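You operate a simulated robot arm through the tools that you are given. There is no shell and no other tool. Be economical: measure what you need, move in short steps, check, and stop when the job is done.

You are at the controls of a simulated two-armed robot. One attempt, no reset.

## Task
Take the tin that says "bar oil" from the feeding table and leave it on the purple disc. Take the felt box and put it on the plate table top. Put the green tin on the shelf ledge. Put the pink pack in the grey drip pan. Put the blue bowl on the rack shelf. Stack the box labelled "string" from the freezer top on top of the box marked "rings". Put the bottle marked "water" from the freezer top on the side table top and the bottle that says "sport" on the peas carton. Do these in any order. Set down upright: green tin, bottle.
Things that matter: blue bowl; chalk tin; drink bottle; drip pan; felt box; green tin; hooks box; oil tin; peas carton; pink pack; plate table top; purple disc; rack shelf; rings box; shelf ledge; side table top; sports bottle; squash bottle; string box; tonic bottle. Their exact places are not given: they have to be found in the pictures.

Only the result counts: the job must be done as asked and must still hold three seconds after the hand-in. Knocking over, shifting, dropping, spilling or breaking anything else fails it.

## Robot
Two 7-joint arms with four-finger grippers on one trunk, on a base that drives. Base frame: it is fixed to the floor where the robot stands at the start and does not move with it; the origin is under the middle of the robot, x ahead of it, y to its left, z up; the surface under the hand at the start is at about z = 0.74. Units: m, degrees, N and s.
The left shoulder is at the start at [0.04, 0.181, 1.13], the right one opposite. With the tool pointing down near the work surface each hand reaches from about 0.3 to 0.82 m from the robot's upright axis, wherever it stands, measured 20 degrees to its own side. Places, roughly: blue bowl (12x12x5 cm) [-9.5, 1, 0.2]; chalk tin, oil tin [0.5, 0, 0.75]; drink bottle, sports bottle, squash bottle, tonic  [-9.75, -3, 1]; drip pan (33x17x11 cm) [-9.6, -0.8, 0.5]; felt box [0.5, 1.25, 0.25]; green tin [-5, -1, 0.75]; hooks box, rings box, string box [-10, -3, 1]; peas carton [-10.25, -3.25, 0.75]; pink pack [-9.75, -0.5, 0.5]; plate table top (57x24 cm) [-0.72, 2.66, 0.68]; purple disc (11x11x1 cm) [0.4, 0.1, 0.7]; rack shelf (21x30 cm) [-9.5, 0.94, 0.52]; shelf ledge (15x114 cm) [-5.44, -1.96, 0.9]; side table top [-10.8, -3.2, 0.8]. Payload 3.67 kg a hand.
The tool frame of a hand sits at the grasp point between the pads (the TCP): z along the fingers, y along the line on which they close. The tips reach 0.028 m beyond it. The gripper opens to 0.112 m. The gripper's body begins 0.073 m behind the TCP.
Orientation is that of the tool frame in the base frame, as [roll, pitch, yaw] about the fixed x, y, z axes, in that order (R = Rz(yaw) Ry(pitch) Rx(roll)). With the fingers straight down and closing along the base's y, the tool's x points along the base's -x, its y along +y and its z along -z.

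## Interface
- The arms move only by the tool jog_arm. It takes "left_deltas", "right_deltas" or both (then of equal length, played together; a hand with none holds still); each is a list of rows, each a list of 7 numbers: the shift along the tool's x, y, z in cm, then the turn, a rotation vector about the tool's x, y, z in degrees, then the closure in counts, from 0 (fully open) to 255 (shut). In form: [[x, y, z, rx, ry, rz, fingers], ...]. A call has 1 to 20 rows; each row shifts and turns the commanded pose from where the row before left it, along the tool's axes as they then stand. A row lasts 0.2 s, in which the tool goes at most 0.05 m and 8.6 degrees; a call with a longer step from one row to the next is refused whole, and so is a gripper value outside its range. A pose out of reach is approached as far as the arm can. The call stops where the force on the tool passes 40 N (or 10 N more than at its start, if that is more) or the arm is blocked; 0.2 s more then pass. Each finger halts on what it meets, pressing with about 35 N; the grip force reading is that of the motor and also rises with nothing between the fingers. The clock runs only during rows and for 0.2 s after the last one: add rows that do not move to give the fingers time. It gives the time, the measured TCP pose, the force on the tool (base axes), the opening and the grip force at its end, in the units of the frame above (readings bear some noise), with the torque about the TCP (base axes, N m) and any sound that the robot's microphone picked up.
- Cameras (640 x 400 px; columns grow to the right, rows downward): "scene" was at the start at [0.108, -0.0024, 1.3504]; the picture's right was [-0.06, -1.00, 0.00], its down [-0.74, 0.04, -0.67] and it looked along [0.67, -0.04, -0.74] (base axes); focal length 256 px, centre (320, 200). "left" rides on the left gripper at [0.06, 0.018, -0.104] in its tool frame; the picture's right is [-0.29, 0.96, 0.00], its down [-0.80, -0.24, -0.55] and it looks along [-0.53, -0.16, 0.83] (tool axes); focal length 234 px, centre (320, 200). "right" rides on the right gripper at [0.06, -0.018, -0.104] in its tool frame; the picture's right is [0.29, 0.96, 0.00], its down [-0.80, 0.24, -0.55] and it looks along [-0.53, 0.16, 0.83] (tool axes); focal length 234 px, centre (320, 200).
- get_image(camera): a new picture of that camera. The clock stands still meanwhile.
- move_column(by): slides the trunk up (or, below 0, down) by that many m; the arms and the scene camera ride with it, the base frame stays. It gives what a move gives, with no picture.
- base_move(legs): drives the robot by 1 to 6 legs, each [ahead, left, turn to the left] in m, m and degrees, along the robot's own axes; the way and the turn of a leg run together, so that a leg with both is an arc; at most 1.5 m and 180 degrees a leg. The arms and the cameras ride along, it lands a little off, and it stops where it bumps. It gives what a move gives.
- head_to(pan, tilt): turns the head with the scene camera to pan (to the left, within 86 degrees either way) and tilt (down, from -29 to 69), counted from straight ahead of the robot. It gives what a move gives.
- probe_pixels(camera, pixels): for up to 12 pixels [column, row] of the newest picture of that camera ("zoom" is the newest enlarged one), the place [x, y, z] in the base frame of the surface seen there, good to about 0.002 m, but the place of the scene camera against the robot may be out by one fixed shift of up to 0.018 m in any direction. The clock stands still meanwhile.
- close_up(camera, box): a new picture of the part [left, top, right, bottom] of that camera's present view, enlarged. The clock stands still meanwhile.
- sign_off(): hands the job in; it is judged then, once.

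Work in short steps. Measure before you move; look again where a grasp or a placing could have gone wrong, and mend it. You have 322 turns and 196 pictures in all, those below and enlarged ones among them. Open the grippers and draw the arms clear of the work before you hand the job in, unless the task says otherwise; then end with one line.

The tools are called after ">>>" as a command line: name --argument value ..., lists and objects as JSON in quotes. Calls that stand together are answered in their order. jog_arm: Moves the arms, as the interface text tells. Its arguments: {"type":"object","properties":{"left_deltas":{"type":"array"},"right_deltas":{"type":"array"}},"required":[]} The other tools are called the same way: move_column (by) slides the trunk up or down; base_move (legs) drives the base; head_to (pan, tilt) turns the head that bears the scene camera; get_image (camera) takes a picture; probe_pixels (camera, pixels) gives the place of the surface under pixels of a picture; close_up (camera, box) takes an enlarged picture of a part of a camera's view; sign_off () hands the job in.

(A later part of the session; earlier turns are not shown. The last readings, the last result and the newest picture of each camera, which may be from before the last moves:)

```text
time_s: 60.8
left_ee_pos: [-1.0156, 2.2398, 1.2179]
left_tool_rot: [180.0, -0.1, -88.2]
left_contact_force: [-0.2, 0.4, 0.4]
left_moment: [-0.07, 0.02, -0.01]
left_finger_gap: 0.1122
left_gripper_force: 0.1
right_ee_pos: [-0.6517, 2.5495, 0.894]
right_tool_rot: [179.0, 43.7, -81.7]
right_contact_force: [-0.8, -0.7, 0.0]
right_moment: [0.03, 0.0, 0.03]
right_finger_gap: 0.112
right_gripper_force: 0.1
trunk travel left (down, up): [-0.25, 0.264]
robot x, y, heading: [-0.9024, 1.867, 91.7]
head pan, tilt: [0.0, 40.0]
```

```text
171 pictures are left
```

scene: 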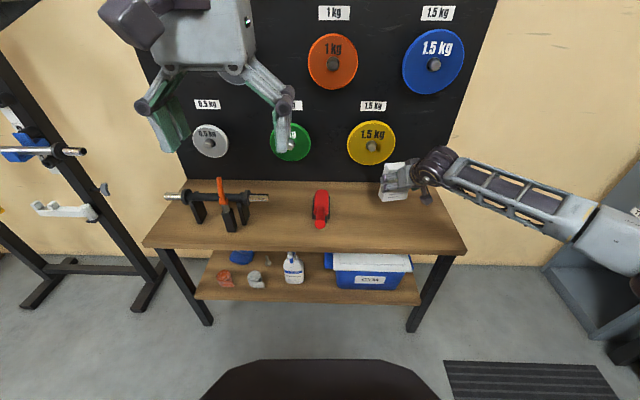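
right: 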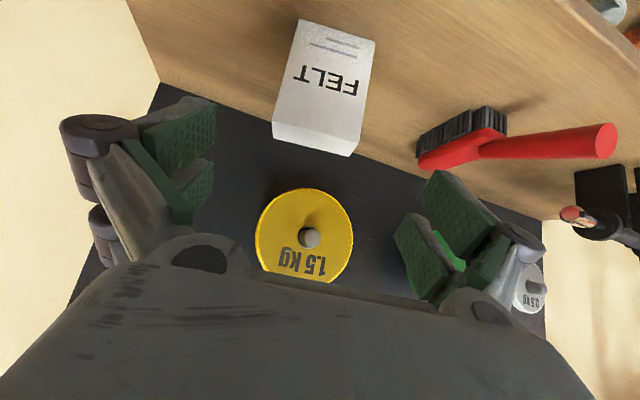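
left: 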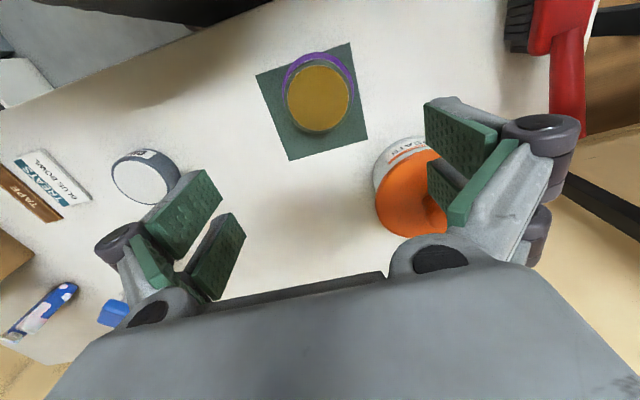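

The felt box stands on the plate table. I'll return the right hand to pointing down and pull it in, then back off and turn toward the green tin area.

>>> jog_arm --right_deltas '[[-2, 0, -2, 0, 0, 0, 0], [-2, 0, -2, 0, 0, 0, 0], [0, 0, -3, 0, 7.4, 0, 0], [0, 0, -3, 0, 7.4, 0, 0], [0, 0, -2, 0, 7.4, 0, 0], [0, 0, -2, 0, 7.4, 0, 0], [0, 0, 0, 0, 7.4, 0, 0], [0, 0, 0, 0, 6.7, 0, 0], [4, 0, 0, 0, 0, 0, 0], [4, 0, 0, 0, 0, 0, 0], [4, 0, 0, 0, 0, 0, 0], [4, 0, 0, 0, 0, 0, 0], [0, 0, 0, 0, 0, 0, 0]]'

>>> base_move --legs '[[-0.15, 0, 0], [0, 0, 88]]'

>>> head_to --pan 0 --tilt 20

>>> get_image --camera "scene"

```text
time_s: 63.6
left_ee_pos: [-1.0178, 2.2415, 1.2173]
left_tool_rot: [-180.0, -0.1, -88.3]
left_contact_force: [-0.3, 0.1, -0.5]
left_moment: [-0.03, 0.02, 0.01]
left_finger_gap: 0.1122
left_gripper_force: 0.0
right_ee_pos: [-0.6138, 2.3409, 1.034]
right_tool_rot: [179.4, -0.1, -81.0]
right_contact_force: [-0.8, -0.1, 0.2]
right_moment: [-0.02, -0.03, 0.02]
right_finger_gap: 0.1119
right_gripper_force: 0.2
trunk travel left (down, up): [-0.25, 0.264]
robot x, y, heading: [-0.8999, 1.8653, 91.4]
head pan, tilt: [0.0, 40.0]
```

```text
time_s: 69.1
left_ee_pos: [-1.276, 1.6045, 1.2177]
left_tool_rot: [-180.0, 0.0, 0.2]
left_contact_force: [-0.8, 0.7, 0.5]
left_moment: [0.02, -0.03, 0.0]
left_finger_gap: 0.1116
left_gripper_force: 0.1
right_ee_pos: [-1.3631, 2.0087, 1.0348]
right_tool_rot: [179.2, -0.1, 7.5]
right_contact_force: [-0.3, 0.9, -0.6]
right_moment: [0.02, 0.0, 0.01]
right_finger_gap: 0.1119
right_gripper_force: 0.1
trunk travel left (down, up): [-0.25, 0.264]
robot x, y, heading: [-0.8937, 1.7103, -179.8]
head pan, tilt: [0.0, 40.0]
```

```text
time_s: 70.0
left_ee_pos: [-1.2754, 1.6059, 1.2184]
left_tool_rot: [-179.9, 0.0, 0.2]
left_contact_force: [0.0, -0.2, -0.7]
left_moment: [-0.02, 0.01, 0.0]
left_finger_gap: 0.1118
left_gripper_force: 0.1
right_ee_pos: [-1.3646, 2.0089, 1.0326]
right_tool_rot: [179.4, 0.0, 7.4]
right_contact_force: [-0.1, 0.0, 0.1]
right_moment: [-0.01, 0.02, -0.02]
right_finger_gap: 0.1119
right_gripper_force: 0.0
trunk travel left (down, up): [-0.25, 0.264]
robot x, y, heading: [-0.8902, 1.7078, -179.9]
head pan, tilt: [0.0, 20.0]
```

```text
170 pictures are left
```

scene: 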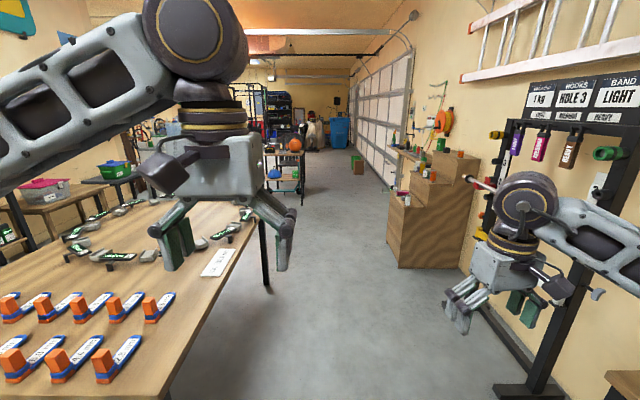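

I'll probe the corridor obstacles to choose a lane.

>>> probe_pixels --camera "scene" --pixels '[[392, 265], [400, 200], [470, 180], [436, 155], [265, 285], [255, 220], [275, 215], [302, 155], [282, 185], [355, 172], [352, 148], [340, 250]]'

>>> close_up --camera "scene" --box '[240, 80, 480, 230]'

```text
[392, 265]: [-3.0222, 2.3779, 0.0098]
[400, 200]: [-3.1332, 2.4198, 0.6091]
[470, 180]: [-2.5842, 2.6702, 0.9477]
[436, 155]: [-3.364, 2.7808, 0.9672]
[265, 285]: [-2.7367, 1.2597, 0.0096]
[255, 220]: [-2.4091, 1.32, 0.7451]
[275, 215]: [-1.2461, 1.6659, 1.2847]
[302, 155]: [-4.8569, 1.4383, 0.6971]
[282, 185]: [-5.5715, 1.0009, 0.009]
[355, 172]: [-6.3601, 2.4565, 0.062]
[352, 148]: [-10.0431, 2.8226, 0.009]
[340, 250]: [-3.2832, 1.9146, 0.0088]
```

```text
2.67 times, centred on (360, 155) of scene
```

zoom: 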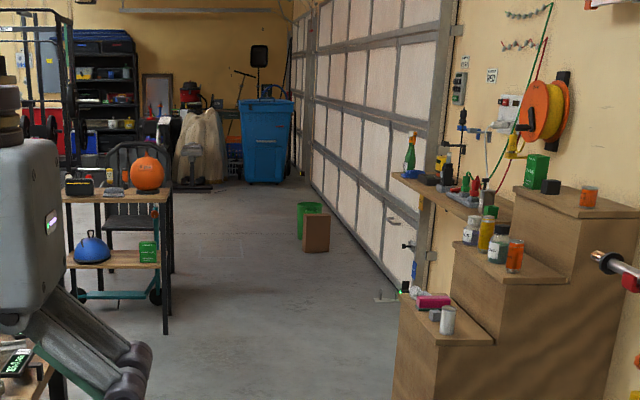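

The lane at y≈1.75 is clear. I'll drive ahead 2.7 m past the shoe table and look left.

>>> base_move --legs '[[1.4, -0.05, 0], [1.3, 0, 0]]'

>>> head_to --pan 60 --tilt 20

>>> get_image --camera "scene"

```text
time_s: 83.3
left_ee_pos: [-3.943, 1.6114, 1.2179]
left_tool_rot: [179.9, -0.1, 1.3]
left_contact_force: [0.0, 0.3, 0.4]
left_moment: [-0.01, 0.01, -0.02]
left_finger_gap: 0.1119
left_gripper_force: 0.1
right_ee_pos: [-4.0391, 2.0124, 1.0326]
right_tool_rot: [179.4, 0.0, 8.6]
right_contact_force: [0.5, 0.7, 0.0]
right_moment: [0.01, 0.0, -0.02]
right_finger_gap: 0.112
right_gripper_force: 0.1
trunk travel left (down, up): [-0.25, 0.264]
robot x, y, heading: [-3.5653, 1.7239, -178.9]
head pan, tilt: [0.0, 20.0]
```

```text
time_s: 84.6
left_ee_pos: [-3.942, 1.611, 1.2177]
left_tool_rot: [180.0, 0.0, 1.3]
left_contact_force: [0.5, 0.1, -0.7]
left_moment: [-0.02, 0.0, 0.0]
left_finger_gap: 0.1123
left_gripper_force: 0.1
right_ee_pos: [-4.038, 2.0123, 1.034]
right_tool_rot: [179.3, 0.0, 8.6]
right_contact_force: [0.5, 0.2, -0.1]
right_moment: [0.01, -0.02, -0.02]
right_finger_gap: 0.112
right_gripper_force: 0.1
trunk travel left (down, up): [-0.25, 0.264]
robot x, y, heading: [-3.5614, 1.7256, -178.6]
head pan, tilt: [60.0, 20.0]
```

```text
168 pictures are left
```

scene: 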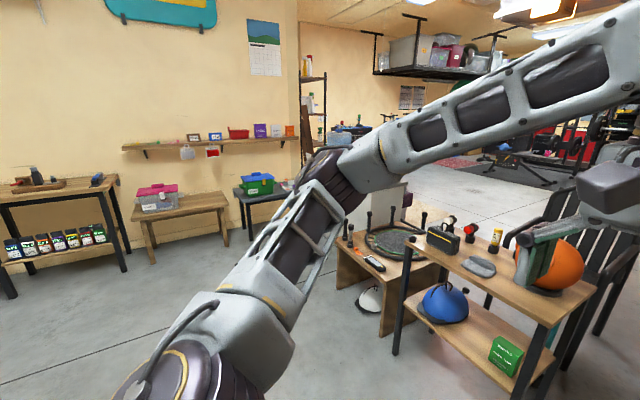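

I'll probe the ledge, the tables and the surfaces near (-5,-1).

>>> probe_pixels --camera "scene" --pixels '[[130, 147], [295, 135], [215, 141], [258, 180], [160, 195], [225, 190], [380, 240], [345, 235], [410, 300], [125, 268], [200, 300], [160, 250]]'

>>> close_up --camera "scene" --box '[100, 100, 340, 250]'

>>> close_up --camera "scene" --box '[320, 180, 600, 355]'

```text
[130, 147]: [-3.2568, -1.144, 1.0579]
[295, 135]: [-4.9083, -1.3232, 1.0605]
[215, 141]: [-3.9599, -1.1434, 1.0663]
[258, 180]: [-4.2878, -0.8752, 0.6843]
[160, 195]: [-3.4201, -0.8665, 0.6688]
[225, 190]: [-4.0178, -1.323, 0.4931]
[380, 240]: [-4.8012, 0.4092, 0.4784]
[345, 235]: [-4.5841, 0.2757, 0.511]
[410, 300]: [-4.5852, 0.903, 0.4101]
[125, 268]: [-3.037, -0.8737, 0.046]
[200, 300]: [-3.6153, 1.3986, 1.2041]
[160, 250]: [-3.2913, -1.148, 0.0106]
```

```text
2.67 times, centred on (220, 175) of scene
```

zoom: 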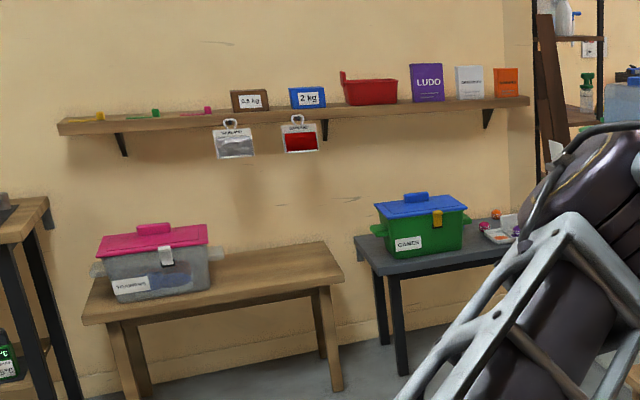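

```text
2.29 times, centred on (460, 268) of scene
```

zoom: 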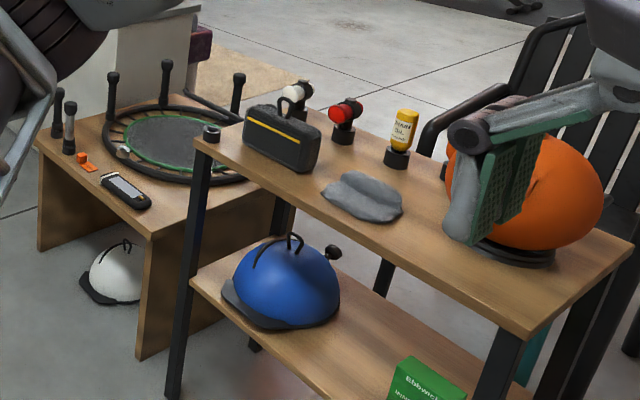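

This ledge is a different one, so ours must be beyond the partition. I'll move left into the gap and view ahead and to the right.

>>> base_move --legs '[[0, 1.0, 0], [0, 0, 89]]'

>>> head_to --pan -35 --tilt 20

>>> get_image --camera "scene"

```text
time_s: 94.1
left_ee_pos: [-3.4262, 0.3538, 1.2173]
left_tool_rot: [179.9, -0.1, 91.1]
left_contact_force: [-0.5, 0.3, -0.3]
left_moment: [-0.01, 0.0, -0.01]
left_finger_gap: 0.1119
left_gripper_force: 0.1
right_ee_pos: [-3.8295, 0.258, 1.0333]
right_tool_rot: [179.3, 0.1, 98.3]
right_contact_force: [-0.3, 0.3, 0.3]
right_moment: [0.01, 0.0, -0.05]
right_finger_gap: 0.1117
right_gripper_force: 0.0
trunk travel left (down, up): [-0.25, 0.264]
robot x, y, heading: [-3.537, 0.7299, -88.8]
head pan, tilt: [60.0, 20.0]
```

```text
time_s: 95.8
left_ee_pos: [-3.4262, 0.3543, 1.2175]
left_tool_rot: [-180.0, 0.0, 91.0]
left_contact_force: [0.2, -0.2, -0.4]
left_moment: [-0.01, 0.01, 0.01]
left_finger_gap: 0.1119
left_gripper_force: 0.1
right_ee_pos: [-3.8288, 0.2591, 1.0325]
right_tool_rot: [179.3, 0.1, 98.4]
right_contact_force: [-1.5, -0.2, 0.5]
right_moment: [-0.02, 0.0, 0.01]
right_finger_gap: 0.1118
right_gripper_force: 0.1
trunk travel left (down, up): [-0.25, 0.264]
robot x, y, heading: [-3.5422, 0.7332, -88.9]
head pan, tilt: [-35.0, 20.0]
```

```text
165 pictures are left
```

scene: 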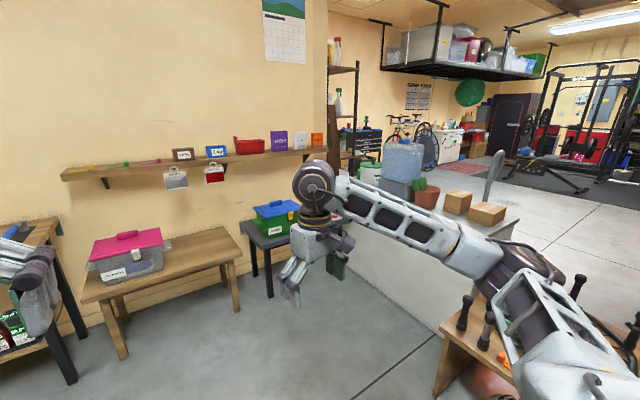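

I'll probe the half-wall counter and the shelving behind it.

>>> probe_pixels --camera "scene" --pixels '[[400, 190], [440, 195], [500, 225], [400, 160], [430, 195], [350, 130], [345, 160], [330, 150], [455, 205], [370, 170], [420, 300], [390, 320]]'

>>> close_up --camera "scene" --box '[310, 30, 530, 250]'

```text
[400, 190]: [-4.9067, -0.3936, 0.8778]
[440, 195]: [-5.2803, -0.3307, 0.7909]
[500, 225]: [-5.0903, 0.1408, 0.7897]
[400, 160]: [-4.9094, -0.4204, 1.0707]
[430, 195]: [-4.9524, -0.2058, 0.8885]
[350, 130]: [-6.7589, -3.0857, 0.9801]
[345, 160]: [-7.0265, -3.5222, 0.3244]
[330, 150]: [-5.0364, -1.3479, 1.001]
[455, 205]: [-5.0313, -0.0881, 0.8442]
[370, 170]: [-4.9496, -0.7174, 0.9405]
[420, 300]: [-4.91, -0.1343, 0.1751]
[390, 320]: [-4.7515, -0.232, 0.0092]
```

```text
1.82 times, centred on (420, 140) of scene
```

zoom: 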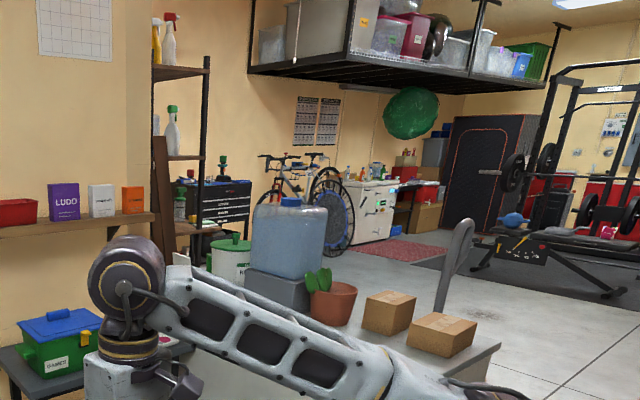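

The tin and ledge are best reached from the far side of the counter. I'll go back to the corridor and drive on toward x≈-6.

>>> base_move --legs '[[0, 0, -91], [0, -1.22, 0], [1.3, 0, 0]]'

>>> head_to --pan 25 --tilt 20

>>> get_image --camera "scene"

```text
time_s: 112.8
left_ee_pos: [-5.2587, 1.8198, 1.2183]
left_tool_rot: [-180.0, 0.0, 1.7]
left_contact_force: [-0.3, 0.3, 0.1]
left_moment: [-0.02, -0.01, 0.0]
left_finger_gap: 0.1118
left_gripper_force: 0.0
right_ee_pos: [-5.3574, 2.2208, 1.0329]
right_tool_rot: [179.3, -0.1, 8.9]
right_contact_force: [-0.7, -0.4, 0.7]
right_moment: [-0.03, -0.01, 0.0]
right_finger_gap: 0.1121
right_gripper_force: 0.0
trunk travel left (down, up): [-0.25, 0.264]
robot x, y, heading: [-4.8783, 1.937, -178.2]
head pan, tilt: [-35.0, 20.0]
```

```text
time_s: 114.1
left_ee_pos: [-5.2583, 1.8183, 1.2183]
left_tool_rot: [-180.0, 0.0, 1.5]
left_contact_force: [-0.3, 0.6, 0.6]
left_moment: [0.01, 0.0, -0.04]
left_finger_gap: 0.112
left_gripper_force: 0.0
right_ee_pos: [-5.3583, 2.2192, 1.0325]
right_tool_rot: [179.3, 0.0, 8.9]
right_contact_force: [0.0, -0.4, 0.1]
right_moment: [-0.03, -0.01, 0.02]
right_finger_gap: 0.1121
right_gripper_force: 0.1
trunk travel left (down, up): [-0.25, 0.264]
robot x, y, heading: [-4.876, 1.9374, -178.4]
head pan, tilt: [25.0, 20.0]
```

```text
163 pictures are left
```

scene: 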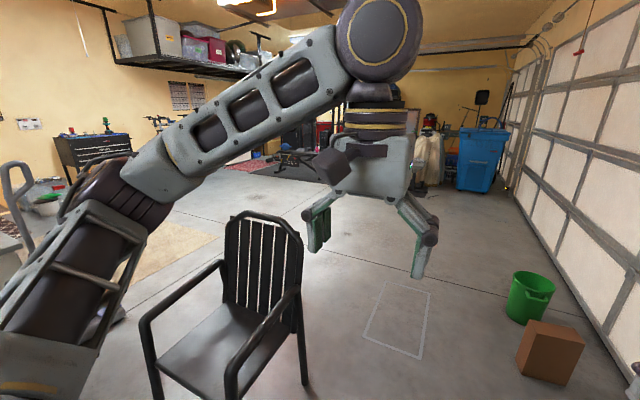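

I'll probe the chair and the floor beyond it for a safe lane.

>>> probe_pixels --camera "scene" --pixels '[[303, 380], [265, 218], [298, 300], [150, 320], [232, 390], [525, 350], [512, 300], [180, 240], [330, 230], [15, 190], [100, 140], [290, 150]]'

```text
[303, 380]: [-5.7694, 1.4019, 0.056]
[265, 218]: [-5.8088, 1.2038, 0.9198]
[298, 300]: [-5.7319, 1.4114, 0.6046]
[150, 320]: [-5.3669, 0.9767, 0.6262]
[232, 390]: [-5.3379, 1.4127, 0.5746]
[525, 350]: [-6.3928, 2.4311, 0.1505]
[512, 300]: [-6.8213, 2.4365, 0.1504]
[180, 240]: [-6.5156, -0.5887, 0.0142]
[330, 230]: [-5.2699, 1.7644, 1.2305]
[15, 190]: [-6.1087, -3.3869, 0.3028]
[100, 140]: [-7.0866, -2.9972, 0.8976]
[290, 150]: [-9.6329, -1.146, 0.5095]
```

I'll drive on past the chair, then slide left into the open area.

>>> base_move --legs '[[1.5, 0, -1.5], [0.15, 0, 0], [0, 1.5, 0]]'

>>> head_to --pan 80 --tilt 20

>>> get_image --camera "scene"

```text
time_s: 130.1
left_ee_pos: [-6.9052, 0.2826, 1.2184]
left_tool_rot: [-180.0, 0.0, 0.1]
left_contact_force: [0.0, -0.3, 0.4]
left_moment: [0.0, -0.04, 0.03]
left_finger_gap: 0.1118
left_gripper_force: 0.0
right_ee_pos: [-6.9931, 0.6863, 1.0334]
right_tool_rot: [179.4, 0.0, 7.3]
right_contact_force: [-0.6, -0.1, -0.2]
right_moment: [-0.04, 0.0, 0.01]
right_finger_gap: 0.1119
right_gripper_force: 0.1
trunk travel left (down, up): [-0.25, 0.264]
robot x, y, heading: [-6.5236, 0.3875, 180.2]
head pan, tilt: [25.0, 20.0]
```

```text
time_s: 131.3
left_ee_pos: [-6.9052, 0.2827, 1.2181]
left_tool_rot: [-180.0, 0.1, 0.0]
left_contact_force: [0.9, -0.2, 0.3]
left_moment: [0.02, 0.01, -0.01]
left_finger_gap: 0.1124
left_gripper_force: 0.1
right_ee_pos: [-6.9936, 0.6854, 1.0342]
right_tool_rot: [179.3, 0.0, 7.3]
right_contact_force: [-0.9, 0.1, -0.2]
right_moment: [-0.02, 0.03, 0.02]
right_finger_gap: 0.1124
right_gripper_force: 0.1
trunk travel left (down, up): [-0.25, 0.264]
robot x, y, heading: [-6.5265, 0.3844, 179.9]
head pan, tilt: [80.0, 20.0]
```

```text
162 pictures are left
```

scene: 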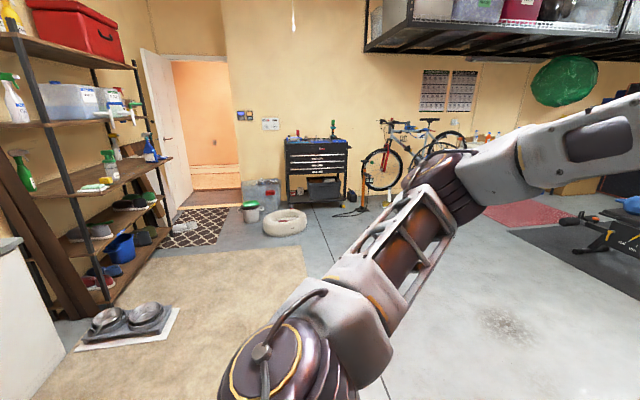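

The ledge is a shelf of the rack on the left. I'll turn left to face it and the counter.

>>> base_move --legs '[[0, 0.6, 0], [0, 0, 150]]'

>>> head_to --pan 0 --tilt 25

>>> get_image --camera "scene"

```text
time_s: 141.6
left_ee_pos: [-6.1453, -0.3242, 1.2175]
left_tool_rot: [-180.0, -0.1, 148.9]
left_contact_force: [0.4, 0.7, 0.6]
left_moment: [-0.02, -0.01, 0.0]
left_finger_gap: 0.1121
left_gripper_force: 0.1
right_ee_pos: [-6.2789, -0.7159, 1.0338]
right_tool_rot: [179.3, 0.0, 156.1]
right_contact_force: [0.8, 0.9, 0.5]
right_moment: [0.04, -0.01, -0.03]
right_finger_gap: 0.112
right_gripper_force: 0.1
trunk travel left (down, up): [-0.25, 0.264]
robot x, y, heading: [-6.5279, -0.2147, -31.2]
head pan, tilt: [80.0, 20.0]
```

```text
time_s: 143.2
left_ee_pos: [-6.1451, -0.3236, 1.2178]
left_tool_rot: [-180.0, 0.1, 148.8]
left_contact_force: [0.4, -0.2, 0.2]
left_moment: [-0.01, -0.02, -0.01]
left_finger_gap: 0.1122
left_gripper_force: 0.1
right_ee_pos: [-6.2801, -0.7156, 1.0332]
right_tool_rot: [179.3, 0.0, 156.1]
right_contact_force: [0.7, -0.8, 0.4]
right_moment: [-0.01, -0.02, 0.0]
right_finger_gap: 0.1122
right_gripper_force: 0.0
trunk travel left (down, up): [-0.25, 0.264]
robot x, y, heading: [-6.5268, -0.2155, -31.3]
head pan, tilt: [0.0, 25.0]
```

```text
161 pictures are left
```

scene: 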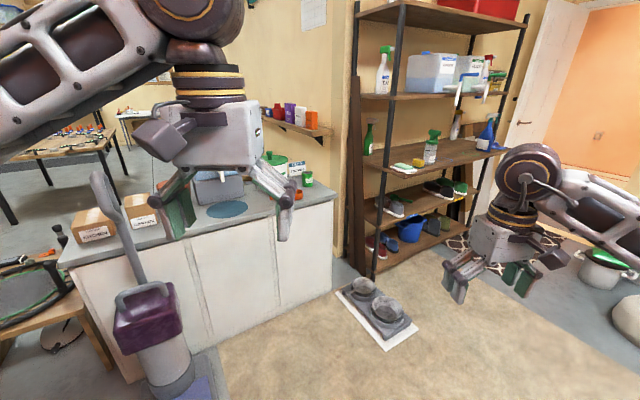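

I'll zoom in on the counter's right end and on the rack.

>>> close_up --camera "scene" --box '[180, 140, 340, 240]'

>>> close_up --camera "scene" --box '[340, 0, 540, 290]'

```text
4.00 times, centred on (260, 190) of scene
```

zoom: 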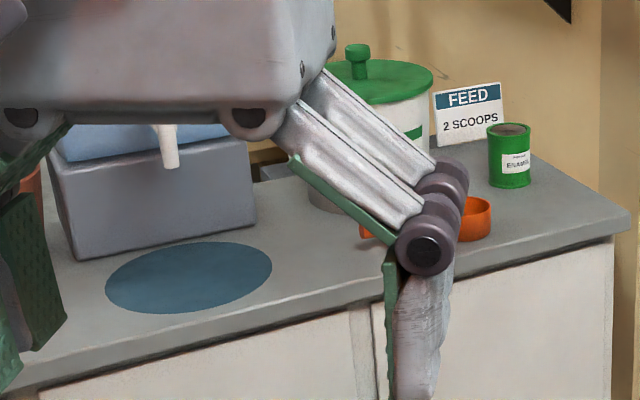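

```text
1.38 times, centred on (440, 145) of scene
```

zoom: 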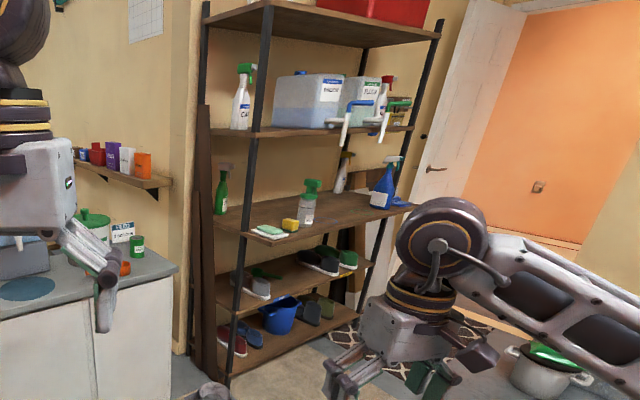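

>>> probe_pixels --camera "zoom" --pixels '[[252, 234], [405, 208], [345, 205], [270, 215], [270, 233], [290, 223], [307, 212], [345, 215], [360, 205], [240, 110], [330, 130], [222, 200]]'

>>> probe_pixels --camera "scene" --pixels '[[308, 172], [303, 185], [313, 184], [308, 186], [320, 190], [332, 197], [298, 196], [160, 330], [140, 260], [100, 190], [370, 305], [300, 210]]'

```text
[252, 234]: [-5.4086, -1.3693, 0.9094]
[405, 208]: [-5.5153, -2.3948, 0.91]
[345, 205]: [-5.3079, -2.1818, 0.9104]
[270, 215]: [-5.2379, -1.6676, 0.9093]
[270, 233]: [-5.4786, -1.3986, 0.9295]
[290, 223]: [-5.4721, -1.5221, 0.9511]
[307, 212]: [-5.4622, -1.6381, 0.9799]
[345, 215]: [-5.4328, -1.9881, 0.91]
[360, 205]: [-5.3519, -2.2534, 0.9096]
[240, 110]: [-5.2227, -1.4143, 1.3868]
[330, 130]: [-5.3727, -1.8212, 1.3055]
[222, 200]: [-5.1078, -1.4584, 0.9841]
```

```text
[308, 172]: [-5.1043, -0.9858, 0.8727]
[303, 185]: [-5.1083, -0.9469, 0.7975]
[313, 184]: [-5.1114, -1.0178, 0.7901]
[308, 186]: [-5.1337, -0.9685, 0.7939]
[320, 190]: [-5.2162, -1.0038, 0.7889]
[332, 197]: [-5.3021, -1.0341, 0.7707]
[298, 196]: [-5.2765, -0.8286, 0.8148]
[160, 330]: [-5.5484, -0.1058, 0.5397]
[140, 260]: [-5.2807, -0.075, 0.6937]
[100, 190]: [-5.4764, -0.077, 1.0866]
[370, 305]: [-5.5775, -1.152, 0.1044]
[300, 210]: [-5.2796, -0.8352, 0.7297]
```

The tin centre is near (-5.11, -0.98) in scene coordinates. The ledge is free around y≈-1.83. I'll check the floor obstacles, the dog bowls and the vacuum, before driving in.

>>> probe_pixels --camera "scene" --pixels '[[337, 293], [384, 348], [417, 330], [365, 278], [160, 392], [190, 350], [214, 350], [388, 305], [290, 200], [297, 192], [285, 165], [360, 250]]'

>>> head_to --pan 0 --tilt 69

>>> get_image --camera "scene"

```text
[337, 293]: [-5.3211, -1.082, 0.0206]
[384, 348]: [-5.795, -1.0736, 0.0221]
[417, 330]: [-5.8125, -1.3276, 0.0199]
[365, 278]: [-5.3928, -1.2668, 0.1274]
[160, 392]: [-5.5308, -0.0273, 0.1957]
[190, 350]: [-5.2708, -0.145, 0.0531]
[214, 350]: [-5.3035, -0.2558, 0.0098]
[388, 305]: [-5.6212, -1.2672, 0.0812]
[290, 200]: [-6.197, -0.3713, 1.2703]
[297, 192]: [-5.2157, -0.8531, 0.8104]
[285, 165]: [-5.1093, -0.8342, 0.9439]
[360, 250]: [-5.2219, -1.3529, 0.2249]
```

```text
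time_s: 144.3
left_ee_pos: [-6.1458, -0.3229, 1.2182]
left_tool_rot: [180.0, 0.0, 148.9]
left_contact_force: [0.5, -0.1, -0.5]
left_moment: [-0.02, -0.01, 0.01]
left_finger_gap: 0.112
left_gripper_force: 0.1
right_ee_pos: [-6.2802, -0.7149, 1.0331]
right_tool_rot: [179.3, 0.1, 156.1]
right_contact_force: [0.4, -0.2, 0.0]
right_moment: [0.01, 0.03, -0.01]
right_finger_gap: 0.1119
right_gripper_force: 0.0
trunk travel left (down, up): [-0.25, 0.264]
robot x, y, heading: [-6.5243, -0.2179, -31.1]
head pan, tilt: [0.0, 68.8]
```

```text
158 pictures are left
```

scene: 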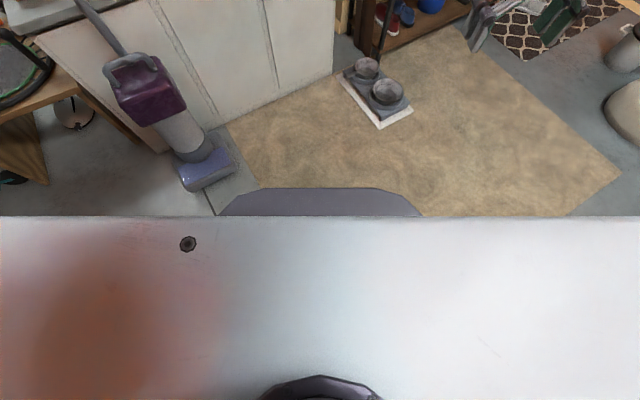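

The dark base front shows at (320,190). I'll probe it for the footprint.

>>> probe_pixels --camera "scene" --pixels '[[320, 191], [255, 192], [385, 192], [222, 212], [418, 212], [205, 185], [185, 180], [230, 170]]'

```text
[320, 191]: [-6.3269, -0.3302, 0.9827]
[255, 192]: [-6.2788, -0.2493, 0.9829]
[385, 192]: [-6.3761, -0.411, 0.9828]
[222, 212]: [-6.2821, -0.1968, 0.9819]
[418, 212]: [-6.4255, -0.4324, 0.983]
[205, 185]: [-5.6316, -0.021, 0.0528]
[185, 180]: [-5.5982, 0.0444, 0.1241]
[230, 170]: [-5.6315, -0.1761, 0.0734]
```

I'll face the counter squarely and move to about (-5.95, -0.66), keeping clear of the bowl mat and the vacuum.

>>> base_move --legs '[[0, 0, 31.2], [0.3, -0.44, 0], [0.26, 0, 0]]'

>>> head_to --pan -15 --tilt 35

>>> get_image --camera "scene"

```text
time_s: 150.5
left_ee_pos: [-5.5907, -0.541, 1.2175]
left_tool_rot: [-180.0, 0.0, -179.6]
left_contact_force: [0.1, -0.2, 0.0]
left_moment: [-0.01, 0.01, 0.02]
left_finger_gap: 0.1121
left_gripper_force: 0.0
right_ee_pos: [-5.4997, -0.9449, 1.0329]
right_tool_rot: [179.3, 0.0, -172.3]
right_contact_force: [-0.3, -1.0, -0.2]
right_moment: [0.01, -0.01, -0.01]
right_finger_gap: 0.1117
right_gripper_force: 0.1
trunk travel left (down, up): [-0.25, 0.264]
robot x, y, heading: [-5.9698, -0.6485, 0.4]
head pan, tilt: [0.0, 68.8]
```

```text
time_s: 151.5
left_ee_pos: [-5.5914, -0.5414, 1.2182]
left_tool_rot: [-180.0, 0.0, -179.7]
left_contact_force: [0.5, -0.5, -0.2]
left_moment: [-0.04, -0.01, -0.02]
left_finger_gap: 0.1122
left_gripper_force: 0.1
right_ee_pos: [-5.4994, -0.9446, 1.0331]
right_tool_rot: [179.2, -0.1, -172.3]
right_contact_force: [-0.3, 0.1, 0.6]
right_moment: [-0.02, -0.04, 0.0]
right_finger_gap: 0.1122
right_gripper_force: 0.0
trunk travel left (down, up): [-0.25, 0.264]
robot x, y, heading: [-5.9714, -0.6473, 0.3]
head pan, tilt: [-15.0, 35.0]
```

```text
157 pictures are left
```

scene: 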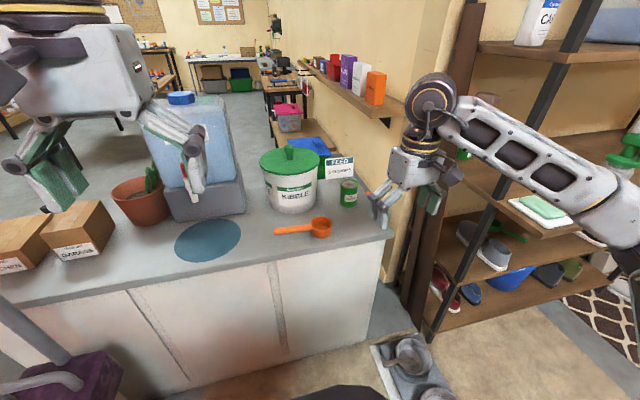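

The green tin is at (349,192). I'll probe it here, then tilt the right hand.

>>> probe_pixels --camera "scene" --pixels '[[349, 181], [342, 181], [356, 181], [349, 195], [349, 208], [342, 200], [356, 200], [340, 178], [323, 222], [370, 225], [335, 215], [360, 212]]'

>>> jog_arm --right_deltas '[[0, 0, 0, 0, -7.5, 0, 0], [0, 0, 0, 0, -7.5, 0, 0], [0, 0, 0, 0, -7.5, 0, 0], [0, 0, 0, 0, -7.5, 0, 0], [0, 0, 0, 0, -7.5, 0, 0], [0, 0, 0, 0, -7.5, 0, 0], [0, 0, 3, 3.7, 0, 3.7, 0], [0, 0, 3, 1.8, 0, 1.8, 0], [0, 0, 0, 0, 0, 0, 0]]'

>>> get_image --camera "right"

```text
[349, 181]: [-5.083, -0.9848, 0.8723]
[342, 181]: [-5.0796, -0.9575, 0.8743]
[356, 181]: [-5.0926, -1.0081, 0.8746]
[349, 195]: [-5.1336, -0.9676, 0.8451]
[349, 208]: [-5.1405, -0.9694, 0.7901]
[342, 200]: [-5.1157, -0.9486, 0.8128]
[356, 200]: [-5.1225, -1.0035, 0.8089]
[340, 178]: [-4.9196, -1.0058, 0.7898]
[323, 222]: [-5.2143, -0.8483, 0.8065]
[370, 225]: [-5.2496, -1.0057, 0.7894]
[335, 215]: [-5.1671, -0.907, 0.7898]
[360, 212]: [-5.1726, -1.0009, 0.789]
```

```text
time_s: 153.5
left_ee_pos: [-5.5915, -0.541, 1.2181]
left_tool_rot: [-179.9, 0.0, -179.7]
left_contact_force: [-0.7, 0.4, 0.3]
left_moment: [0.0, -0.02, -0.02]
left_finger_gap: 0.1122
left_gripper_force: 0.1
right_ee_pos: [-5.4478, -0.9427, 0.9945]
right_tool_rot: [179.0, 44.9, 179.1]
right_contact_force: [0.1, -0.5, -0.1]
right_moment: [0.0, -0.01, -0.01]
right_finger_gap: 0.1119
right_gripper_force: 0.0
right hand out of reach, approached as far as the arm can: row 6
trunk travel left (down, up): [-0.25, 0.264]
robot x, y, heading: [-5.9679, -0.649, 0.4]
head pan, tilt: [-15.0, 35.0]
```

```text
156 pictures are left
```

right: 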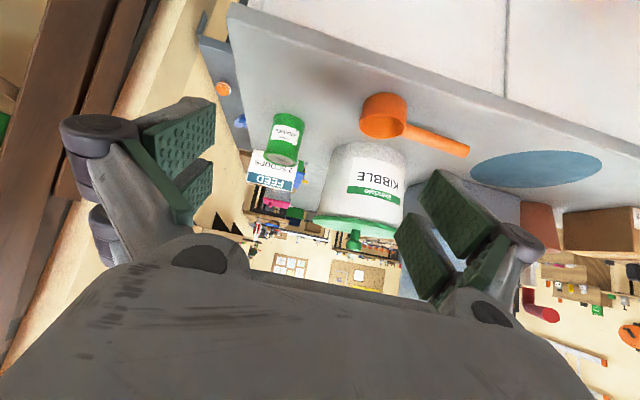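

The kibble pail stands close beside the tin. I'll measure both with the right camera.

>>> probe_pixels --camera "right" --pixels '[[275, 117], [302, 123], [288, 114], [267, 152], [295, 160], [282, 157], [285, 135], [330, 165], [327, 190], [338, 150], [275, 175], [365, 140]]'

>>> close_up --camera "right" --box '[220, 70, 420, 260]'

```text
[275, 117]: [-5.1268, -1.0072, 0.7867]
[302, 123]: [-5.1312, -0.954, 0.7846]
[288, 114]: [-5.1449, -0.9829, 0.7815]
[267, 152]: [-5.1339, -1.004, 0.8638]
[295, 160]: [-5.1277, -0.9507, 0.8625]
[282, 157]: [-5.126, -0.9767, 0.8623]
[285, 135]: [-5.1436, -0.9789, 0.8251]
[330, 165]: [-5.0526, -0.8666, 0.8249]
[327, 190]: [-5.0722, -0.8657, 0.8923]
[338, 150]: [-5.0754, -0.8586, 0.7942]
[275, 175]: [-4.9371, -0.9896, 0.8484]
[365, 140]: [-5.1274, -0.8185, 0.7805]
```

```text
2.11 times, centred on (320, 165) of right
```

zoom: 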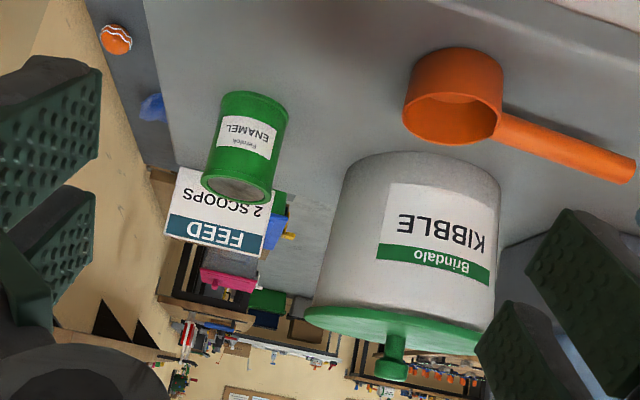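

The tin centre is (-5.110, -0.979) with its top at 0.863. I'll move to a pre-grasp point up the diagonal.

>>> jog_arm --right_deltas '[[-1.95, -0.6, 4.13, 0, 0, 0, 0], [-1.95, -0.6, 4.13, 0, 0, 0, 0], [-1.95, -0.6, 4.13, 0, 0, 0, 0], [-1.95, -0.6, 4.13, 0, 0, 0, 0], [-1.95, -0.6, 4.13, 0, 0, 0, 0], [-1.95, -0.6, 4.13, 0, 0, 0, 0], [0, 0, 0, 0, 0, 0, 0]]'

>>> get_image --camera "right"

```text
time_s: 155.1
left_ee_pos: [-5.5923, -0.5409, 1.2187]
left_tool_rot: [180.0, 0.0, -179.7]
left_contact_force: [0.5, 0.0, 0.5]
left_moment: [0.01, -0.04, 0.0]
left_finger_gap: 0.1119
left_gripper_force: 0.0
right_ee_pos: [-5.1911, -0.9783, 0.9001]
right_tool_rot: [179.0, 44.9, 179.2]
right_contact_force: [-0.5, -0.1, -0.3]
right_moment: [0.0, 0.0, -0.01]
right_finger_gap: 0.112
right_gripper_force: 0.1
trunk travel left (down, up): [-0.25, 0.264]
robot x, y, heading: [-5.9702, -0.6488, 0.5]
head pan, tilt: [-15.0, 35.0]
```

```text
154 pictures are left
```

right: 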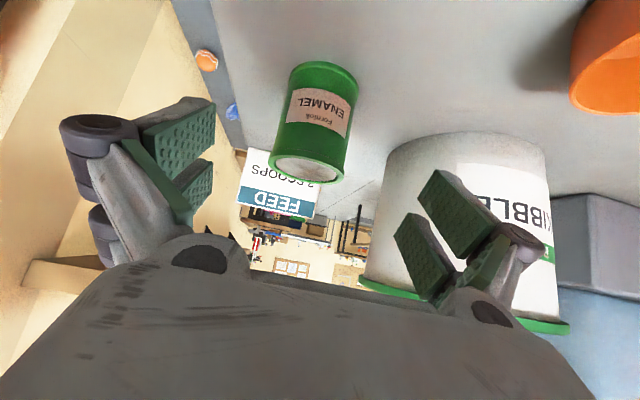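

The path is clear, so I'll advance 11 cm along the tool axis with the fingers slightly narrowed.

>>> jog_arm --right_deltas '[[0, 0, 3, 0, 0, 0, 30], [0, 0, 3, 0, 0, 0, 30], [0, 0, 3, 0, 0, 0, 30], [0, 0, 2.2, 0, 0, 0, 30], [0, 0, 0, 0, 0, 0, 30]]'

>>> get_image --camera "right"

```text
time_s: 156.3
left_ee_pos: [-5.5918, -0.5415, 1.217]
left_tool_rot: [-180.0, 0.0, -179.6]
left_contact_force: [-0.7, 0.1, 0.0]
left_moment: [0.05, 0.0, -0.01]
left_finger_gap: 0.1121
left_gripper_force: 0.1
right_ee_pos: [-5.1114, -0.9771, 0.8209]
right_tool_rot: [179.0, 45.0, 179.2]
right_contact_force: [-0.5, -0.3, -0.4]
right_moment: [0.0, 0.03, 0.0]
right_finger_gap: 0.0987
right_gripper_force: 0.0
trunk travel left (down, up): [-0.25, 0.264]
robot x, y, heading: [-5.9669, -0.6478, 0.5]
head pan, tilt: [-15.0, 35.0]
```

```text
153 pictures are left
```

right: 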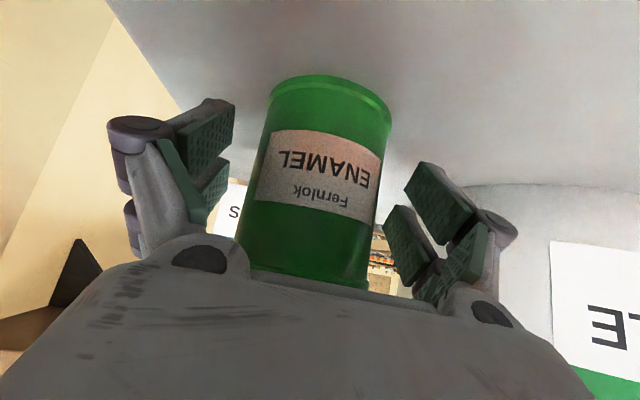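

The tin is centred between the pads, so I'll close and lift.

>>> jog_arm --right_deltas '[[0, 0, 0, 0, 0, 0, 130], [0, 0, 0, 0, 0, 0, 255], [0, 0, 0, 0, 0, 0, 255], [0, 0, 0, 0, 0, 0, 255], [-2, 0, -2, 0, 0, 0, 255], [-3, 0, -3, 0, 0, 0, 255], [-3, 0, -3, 0, 0, 0, 255], [0, 0, 0, 0, 0, 0, 255]]'

>>> get_image --camera "right"

```text
time_s: 158.1
left_ee_pos: [-5.591, -0.5415, 1.2171]
left_tool_rot: [179.9, 0.0, -179.6]
left_contact_force: [-0.1, -0.2, 0.4]
left_moment: [0.0, -0.03, -0.05]
left_finger_gap: 0.112
left_gripper_force: 0.0
right_ee_pos: [-5.1109, -0.9784, 0.9312]
right_tool_rot: [178.9, 44.7, 179.0]
right_contact_force: [0.4, -0.6, -3.7]
right_moment: [-0.02, 0.0, 0.01]
right_finger_gap: 0.067
right_gripper_force: 34.7
trunk travel left (down, up): [-0.25, 0.264]
robot x, y, heading: [-5.9715, -0.647, 0.5]
head pan, tilt: [-15.0, 35.0]
```

```text
152 pictures are left
```

right: 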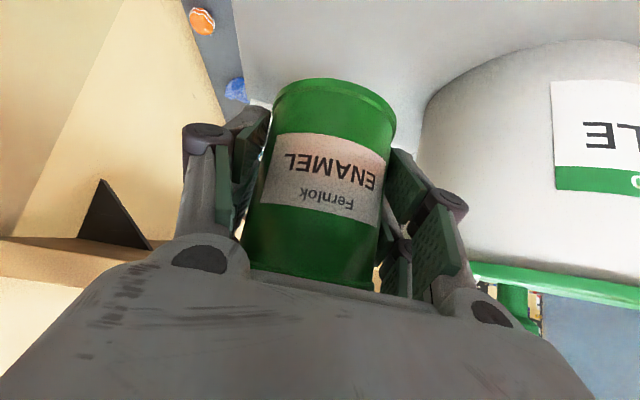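

Held firmly. I'll back off, pull the arm in, and slide right to line up with the free part of the ledge.

>>> base_move --legs '[[-0.3, 0, -0.5]]'

>>> jog_arm --right_deltas '[[2.4, 0, -3.6, 0, 0, 0, 255], [2.4, 0, -3.6, 0, 0, 0, 255], [2.4, 0, -3.6, 0, 0, 0, 255], [2.8, 0, -2.8, 0, 0, 0, 255], [2.8, 0, -2.8, 0, 0, 0, 255], [2.8, 0, -2.8, 0, 0, 0, 255], [2.8, 0, -2.8, 0, 0, 0, 255], [0, 0, 0, 0, 0, 0, 255]]'

>>> base_move --legs '[[0, -0.85, 0]]'

>>> get_image --camera "scene"

>>> get_image --camera "right"

```text
time_s: 160.2
left_ee_pos: [-5.8868, -0.5451, 1.2185]
left_tool_rot: [180.0, -0.1, 179.9]
left_contact_force: [0.2, -0.1, 0.2]
left_moment: [0.01, -0.02, 0.0]
left_finger_gap: 0.112
left_gripper_force: 0.0
right_ee_pos: [-5.4107, -0.9878, 0.9338]
right_tool_rot: [179.0, 44.8, 178.7]
right_contact_force: [-0.5, -0.5, -4.0]
right_moment: [-0.02, -0.02, -0.01]
right_finger_gap: 0.0669
right_gripper_force: 34.3
trunk travel left (down, up): [-0.25, 0.264]
robot x, y, heading: [-6.2688, -0.6488, -0.2]
head pan, tilt: [-15.0, 35.0]
```

```text
time_s: 162.0
left_ee_pos: [-5.8869, -0.5452, 1.2173]
left_tool_rot: [180.0, -0.1, 180.0]
left_contact_force: [-0.2, 0.1, -0.3]
left_moment: [0.02, 0.03, 0.01]
left_finger_gap: 0.1118
left_gripper_force: 0.1
right_ee_pos: [-5.6963, -0.9852, 0.9596]
right_tool_rot: [179.1, 44.8, 178.6]
right_contact_force: [0.9, 0.1, -3.4]
right_moment: [0.0, 0.01, -0.01]
right_finger_gap: 0.0671
right_gripper_force: 35.1
trunk travel left (down, up): [-0.25, 0.264]
robot x, y, heading: [-6.2692, -0.646, -0.4]
head pan, tilt: [-15.0, 35.0]
```

```text
time_s: 166.6
left_ee_pos: [-5.8817, -1.3788, 1.2187]
left_tool_rot: [179.9, -0.1, -179.0]
left_contact_force: [0.5, -0.4, 0.9]
left_moment: [-0.03, 0.0, -0.02]
left_finger_gap: 0.1118
left_gripper_force: 0.1
right_ee_pos: [-5.6816, -1.8143, 0.9595]
right_tool_rot: [178.9, 44.8, 179.9]
right_contact_force: [0.5, 0.1, -3.3]
right_moment: [0.01, 0.02, -0.06]
right_finger_gap: 0.0673
right_gripper_force: 35.2
trunk travel left (down, up): [-0.25, 0.264]
robot x, y, heading: [-6.2579, -1.4917, 1.1]
head pan, tilt: [-15.0, 35.0]
```

```text
151 pictures are left
```

scene: 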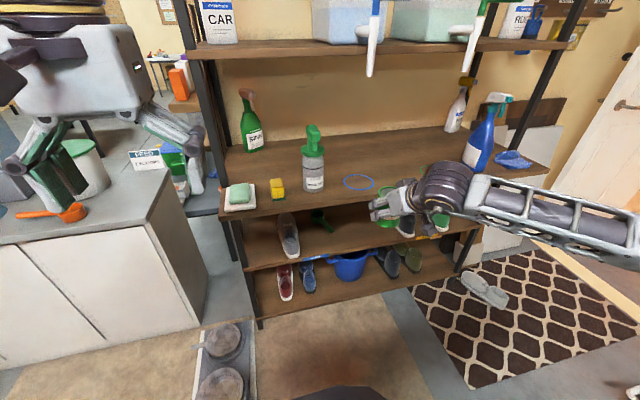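

```text
150 pictures are left
```

right: 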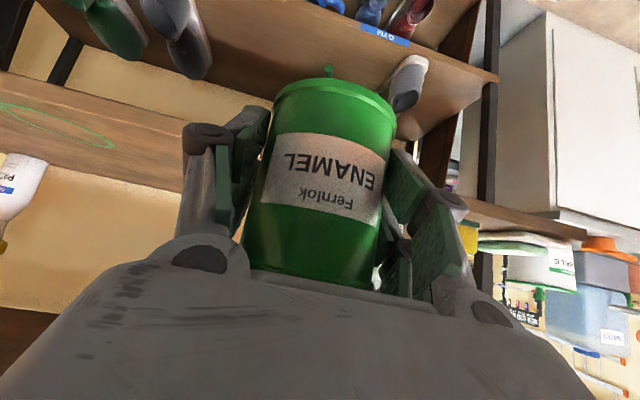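

Flat rings, blue at (358,182) and green near (388,205), lie on the ledge, and tools hang from the upper shelf. I'll probe these.

>>> probe_pixels --camera "scene" --pixels '[[344, 183], [374, 184], [358, 175], [358, 190], [360, 202], [370, 74], [372, 10], [468, 68], [390, 165], [313, 185], [278, 190], [330, 195]]'

>>> close_up --camera "scene" --box '[260, 120, 480, 260]'

```text
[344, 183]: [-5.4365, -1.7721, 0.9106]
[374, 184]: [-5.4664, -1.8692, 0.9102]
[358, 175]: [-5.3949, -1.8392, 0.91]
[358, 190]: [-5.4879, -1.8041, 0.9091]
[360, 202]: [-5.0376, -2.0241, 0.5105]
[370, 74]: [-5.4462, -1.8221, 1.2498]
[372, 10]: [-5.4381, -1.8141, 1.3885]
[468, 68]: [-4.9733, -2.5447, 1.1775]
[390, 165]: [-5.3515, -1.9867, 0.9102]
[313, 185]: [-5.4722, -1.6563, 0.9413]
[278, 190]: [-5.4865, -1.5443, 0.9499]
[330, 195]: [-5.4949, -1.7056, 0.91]
```

```text
2.86 times, centred on (370, 190) of scene
```

zoom: 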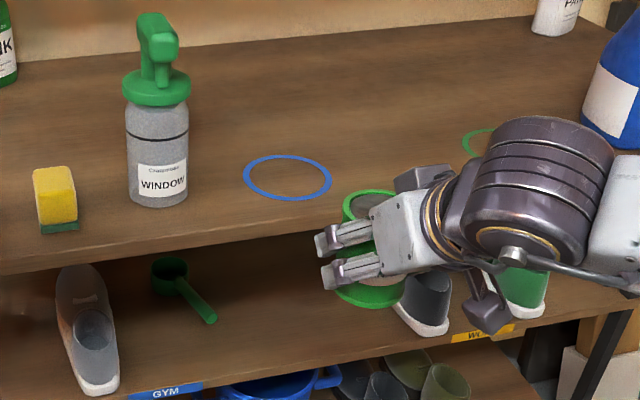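

The rings are just printed markings. I'll set the tin down clear of them at about (-5.44, -1.97), so I'll shift the base right first and then extend.

>>> base_move --legs '[[0, -0.15, -1]]'

>>> jog_arm --right_deltas '[[-3, 0, 2.65, 0, 0, 0, 255], [-3, 0, 2.65, 0, 0, 0, 255], [-3, 0, 2.65, 0, 0, 0, 255], [-3, 0, 2.65, 0, 0, 0, 255], [0, 0, 0, 0, 0, 0, 255]]'

>>> get_image --camera "scene"

```text
time_s: 168.0
left_ee_pos: [-5.8788, -1.5332, 1.2189]
left_tool_rot: [179.9, -0.1, -179.9]
left_contact_force: [-0.4, 0.4, 0.1]
left_moment: [0.0, 0.01, 0.0]
left_finger_gap: 0.1121
left_gripper_force: 0.0
right_ee_pos: [-5.6852, -1.9714, 0.9603]
right_tool_rot: [178.9, 44.8, 178.8]
right_contact_force: [-0.7, 0.0, -3.5]
right_moment: [-0.03, 0.01, 0.0]
right_finger_gap: 0.0671
right_gripper_force: 35.3
trunk travel left (down, up): [-0.25, 0.264]
robot x, y, heading: [-6.2606, -1.6352, -0.1]
head pan, tilt: [-15.0, 35.0]
```

```text
time_s: 169.2
left_ee_pos: [-5.8792, -1.5338, 1.2183]
left_tool_rot: [-180.0, 0.0, -179.8]
left_contact_force: [-1.1, 1.0, 0.1]
left_moment: [0.02, -0.02, 0.03]
left_finger_gap: 0.1119
left_gripper_force: 0.0
right_ee_pos: [-5.527, -1.9735, 0.9714]
right_tool_rot: [178.9, 44.9, 178.9]
right_contact_force: [-0.2, -0.4, -3.1]
right_moment: [-0.01, 0.02, 0.01]
right_finger_gap: 0.0673
right_gripper_force: 34.6
trunk travel left (down, up): [-0.25, 0.264]
robot x, y, heading: [-6.2602, -1.6377, -0.2]
head pan, tilt: [-15.0, 35.0]
```

```text
148 pictures are left
```

scene: 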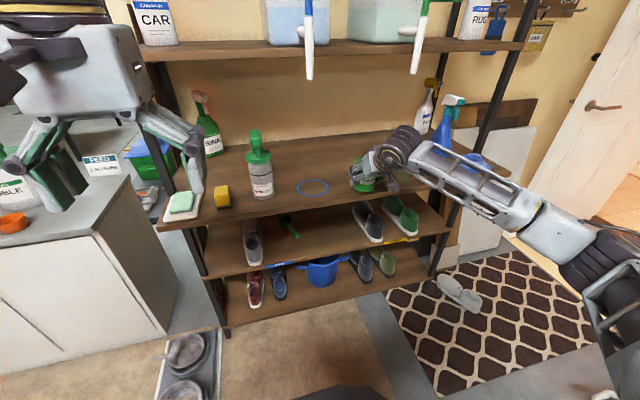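

>>> jog_arm --right_deltas '[[-3.1, 0, 3.1, 0, 0, 0, 255], [-3.1, 0, 3.1, 0, 0, 0, 255], [0, 0, 0, 0, 0, 0, 255], [1.6, 0, 1.6, 0, 0, 0, 255], [0, 0, 0, 0, 0, 0, 255]]'

>>> get_image --camera "right"

```text
time_s: 170.4
left_ee_pos: [-5.8783, -1.5336, 1.2177]
left_tool_rot: [179.9, -0.1, -179.9]
left_contact_force: [-0.1, 0.5, 0.4]
left_moment: [-0.01, -0.05, -0.01]
left_finger_gap: 0.112
left_gripper_force: 0.0
right_ee_pos: [-5.439, -1.9729, 0.9461]
right_tool_rot: [178.9, 45.0, 179.0]
right_contact_force: [0.0, -0.4, -3.3]
right_moment: [-0.02, 0.01, 0.02]
right_finger_gap: 0.067
right_gripper_force: 34.7
trunk travel left (down, up): [-0.25, 0.264]
robot x, y, heading: [-6.2555, -1.6406, 0.2]
head pan, tilt: [-15.0, 35.0]
```

```text
147 pictures are left
```

right: 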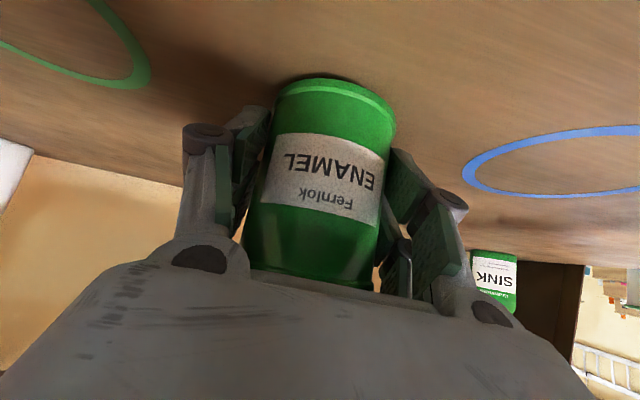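

The tin is between the rings and just above the ledge. I'll lower it the last few millimetres.

>>> jog_arm --right_deltas '[[0.25, 0, 0.25, 0, 0, 0, 255], [0.15, 0, 0.15, 0, 0, 0, 255], [0, 0, 0, 0, 0, 0, 255]]'

```text
time_s: 171.2
left_ee_pos: [-5.8784, -1.5344, 1.2178]
left_tool_rot: [-180.0, 0.0, -179.8]
left_contact_force: [0.1, 0.7, 0.7]
left_moment: [0.0, 0.01, 0.0]
left_finger_gap: 0.1122
left_gripper_force: 0.1
right_ee_pos: [-5.4376, -1.9734, 0.9395]
right_tool_rot: [178.8, 44.9, 178.9]
right_contact_force: [-0.2, 0.4, -3.1]
right_moment: [0.02, 0.04, 0.01]
right_finger_gap: 0.067
right_gripper_force: 35.0
trunk travel left (down, up): [-0.25, 0.264]
robot x, y, heading: [-6.2566, -1.6372, 0.3]
head pan, tilt: [-15.0, 35.0]
```

>>> jog_arm --right_deltas '[[0.12, 0, 0.12, 0, 0, 0, 255], [0.12, 0, 0.12, 0, 0, 0, 255], [0, 0, 0, 0, 0, 0, 255]]'

```text
time_s: 172.0
left_ee_pos: [-5.8788, -1.5332, 1.2191]
left_tool_rot: [180.0, 0.0, -180.0]
left_contact_force: [0.6, -0.3, 0.4]
left_moment: [-0.02, 0.02, 0.03]
left_finger_gap: 0.1116
left_gripper_force: 0.2
right_ee_pos: [-5.4377, -1.9734, 0.9397]
right_tool_rot: [179.0, 45.1, 178.9]
right_contact_force: [-0.6, -2.0, 8.1]
right_moment: [-0.32, 0.25, 0.04]
right_finger_gap: 0.0671
right_gripper_force: 34.9
trunk travel left (down, up): [-0.25, 0.264]
robot x, y, heading: [-6.2577, -1.6414, 0.2]
head pan, tilt: [-15.0, 35.0]
```

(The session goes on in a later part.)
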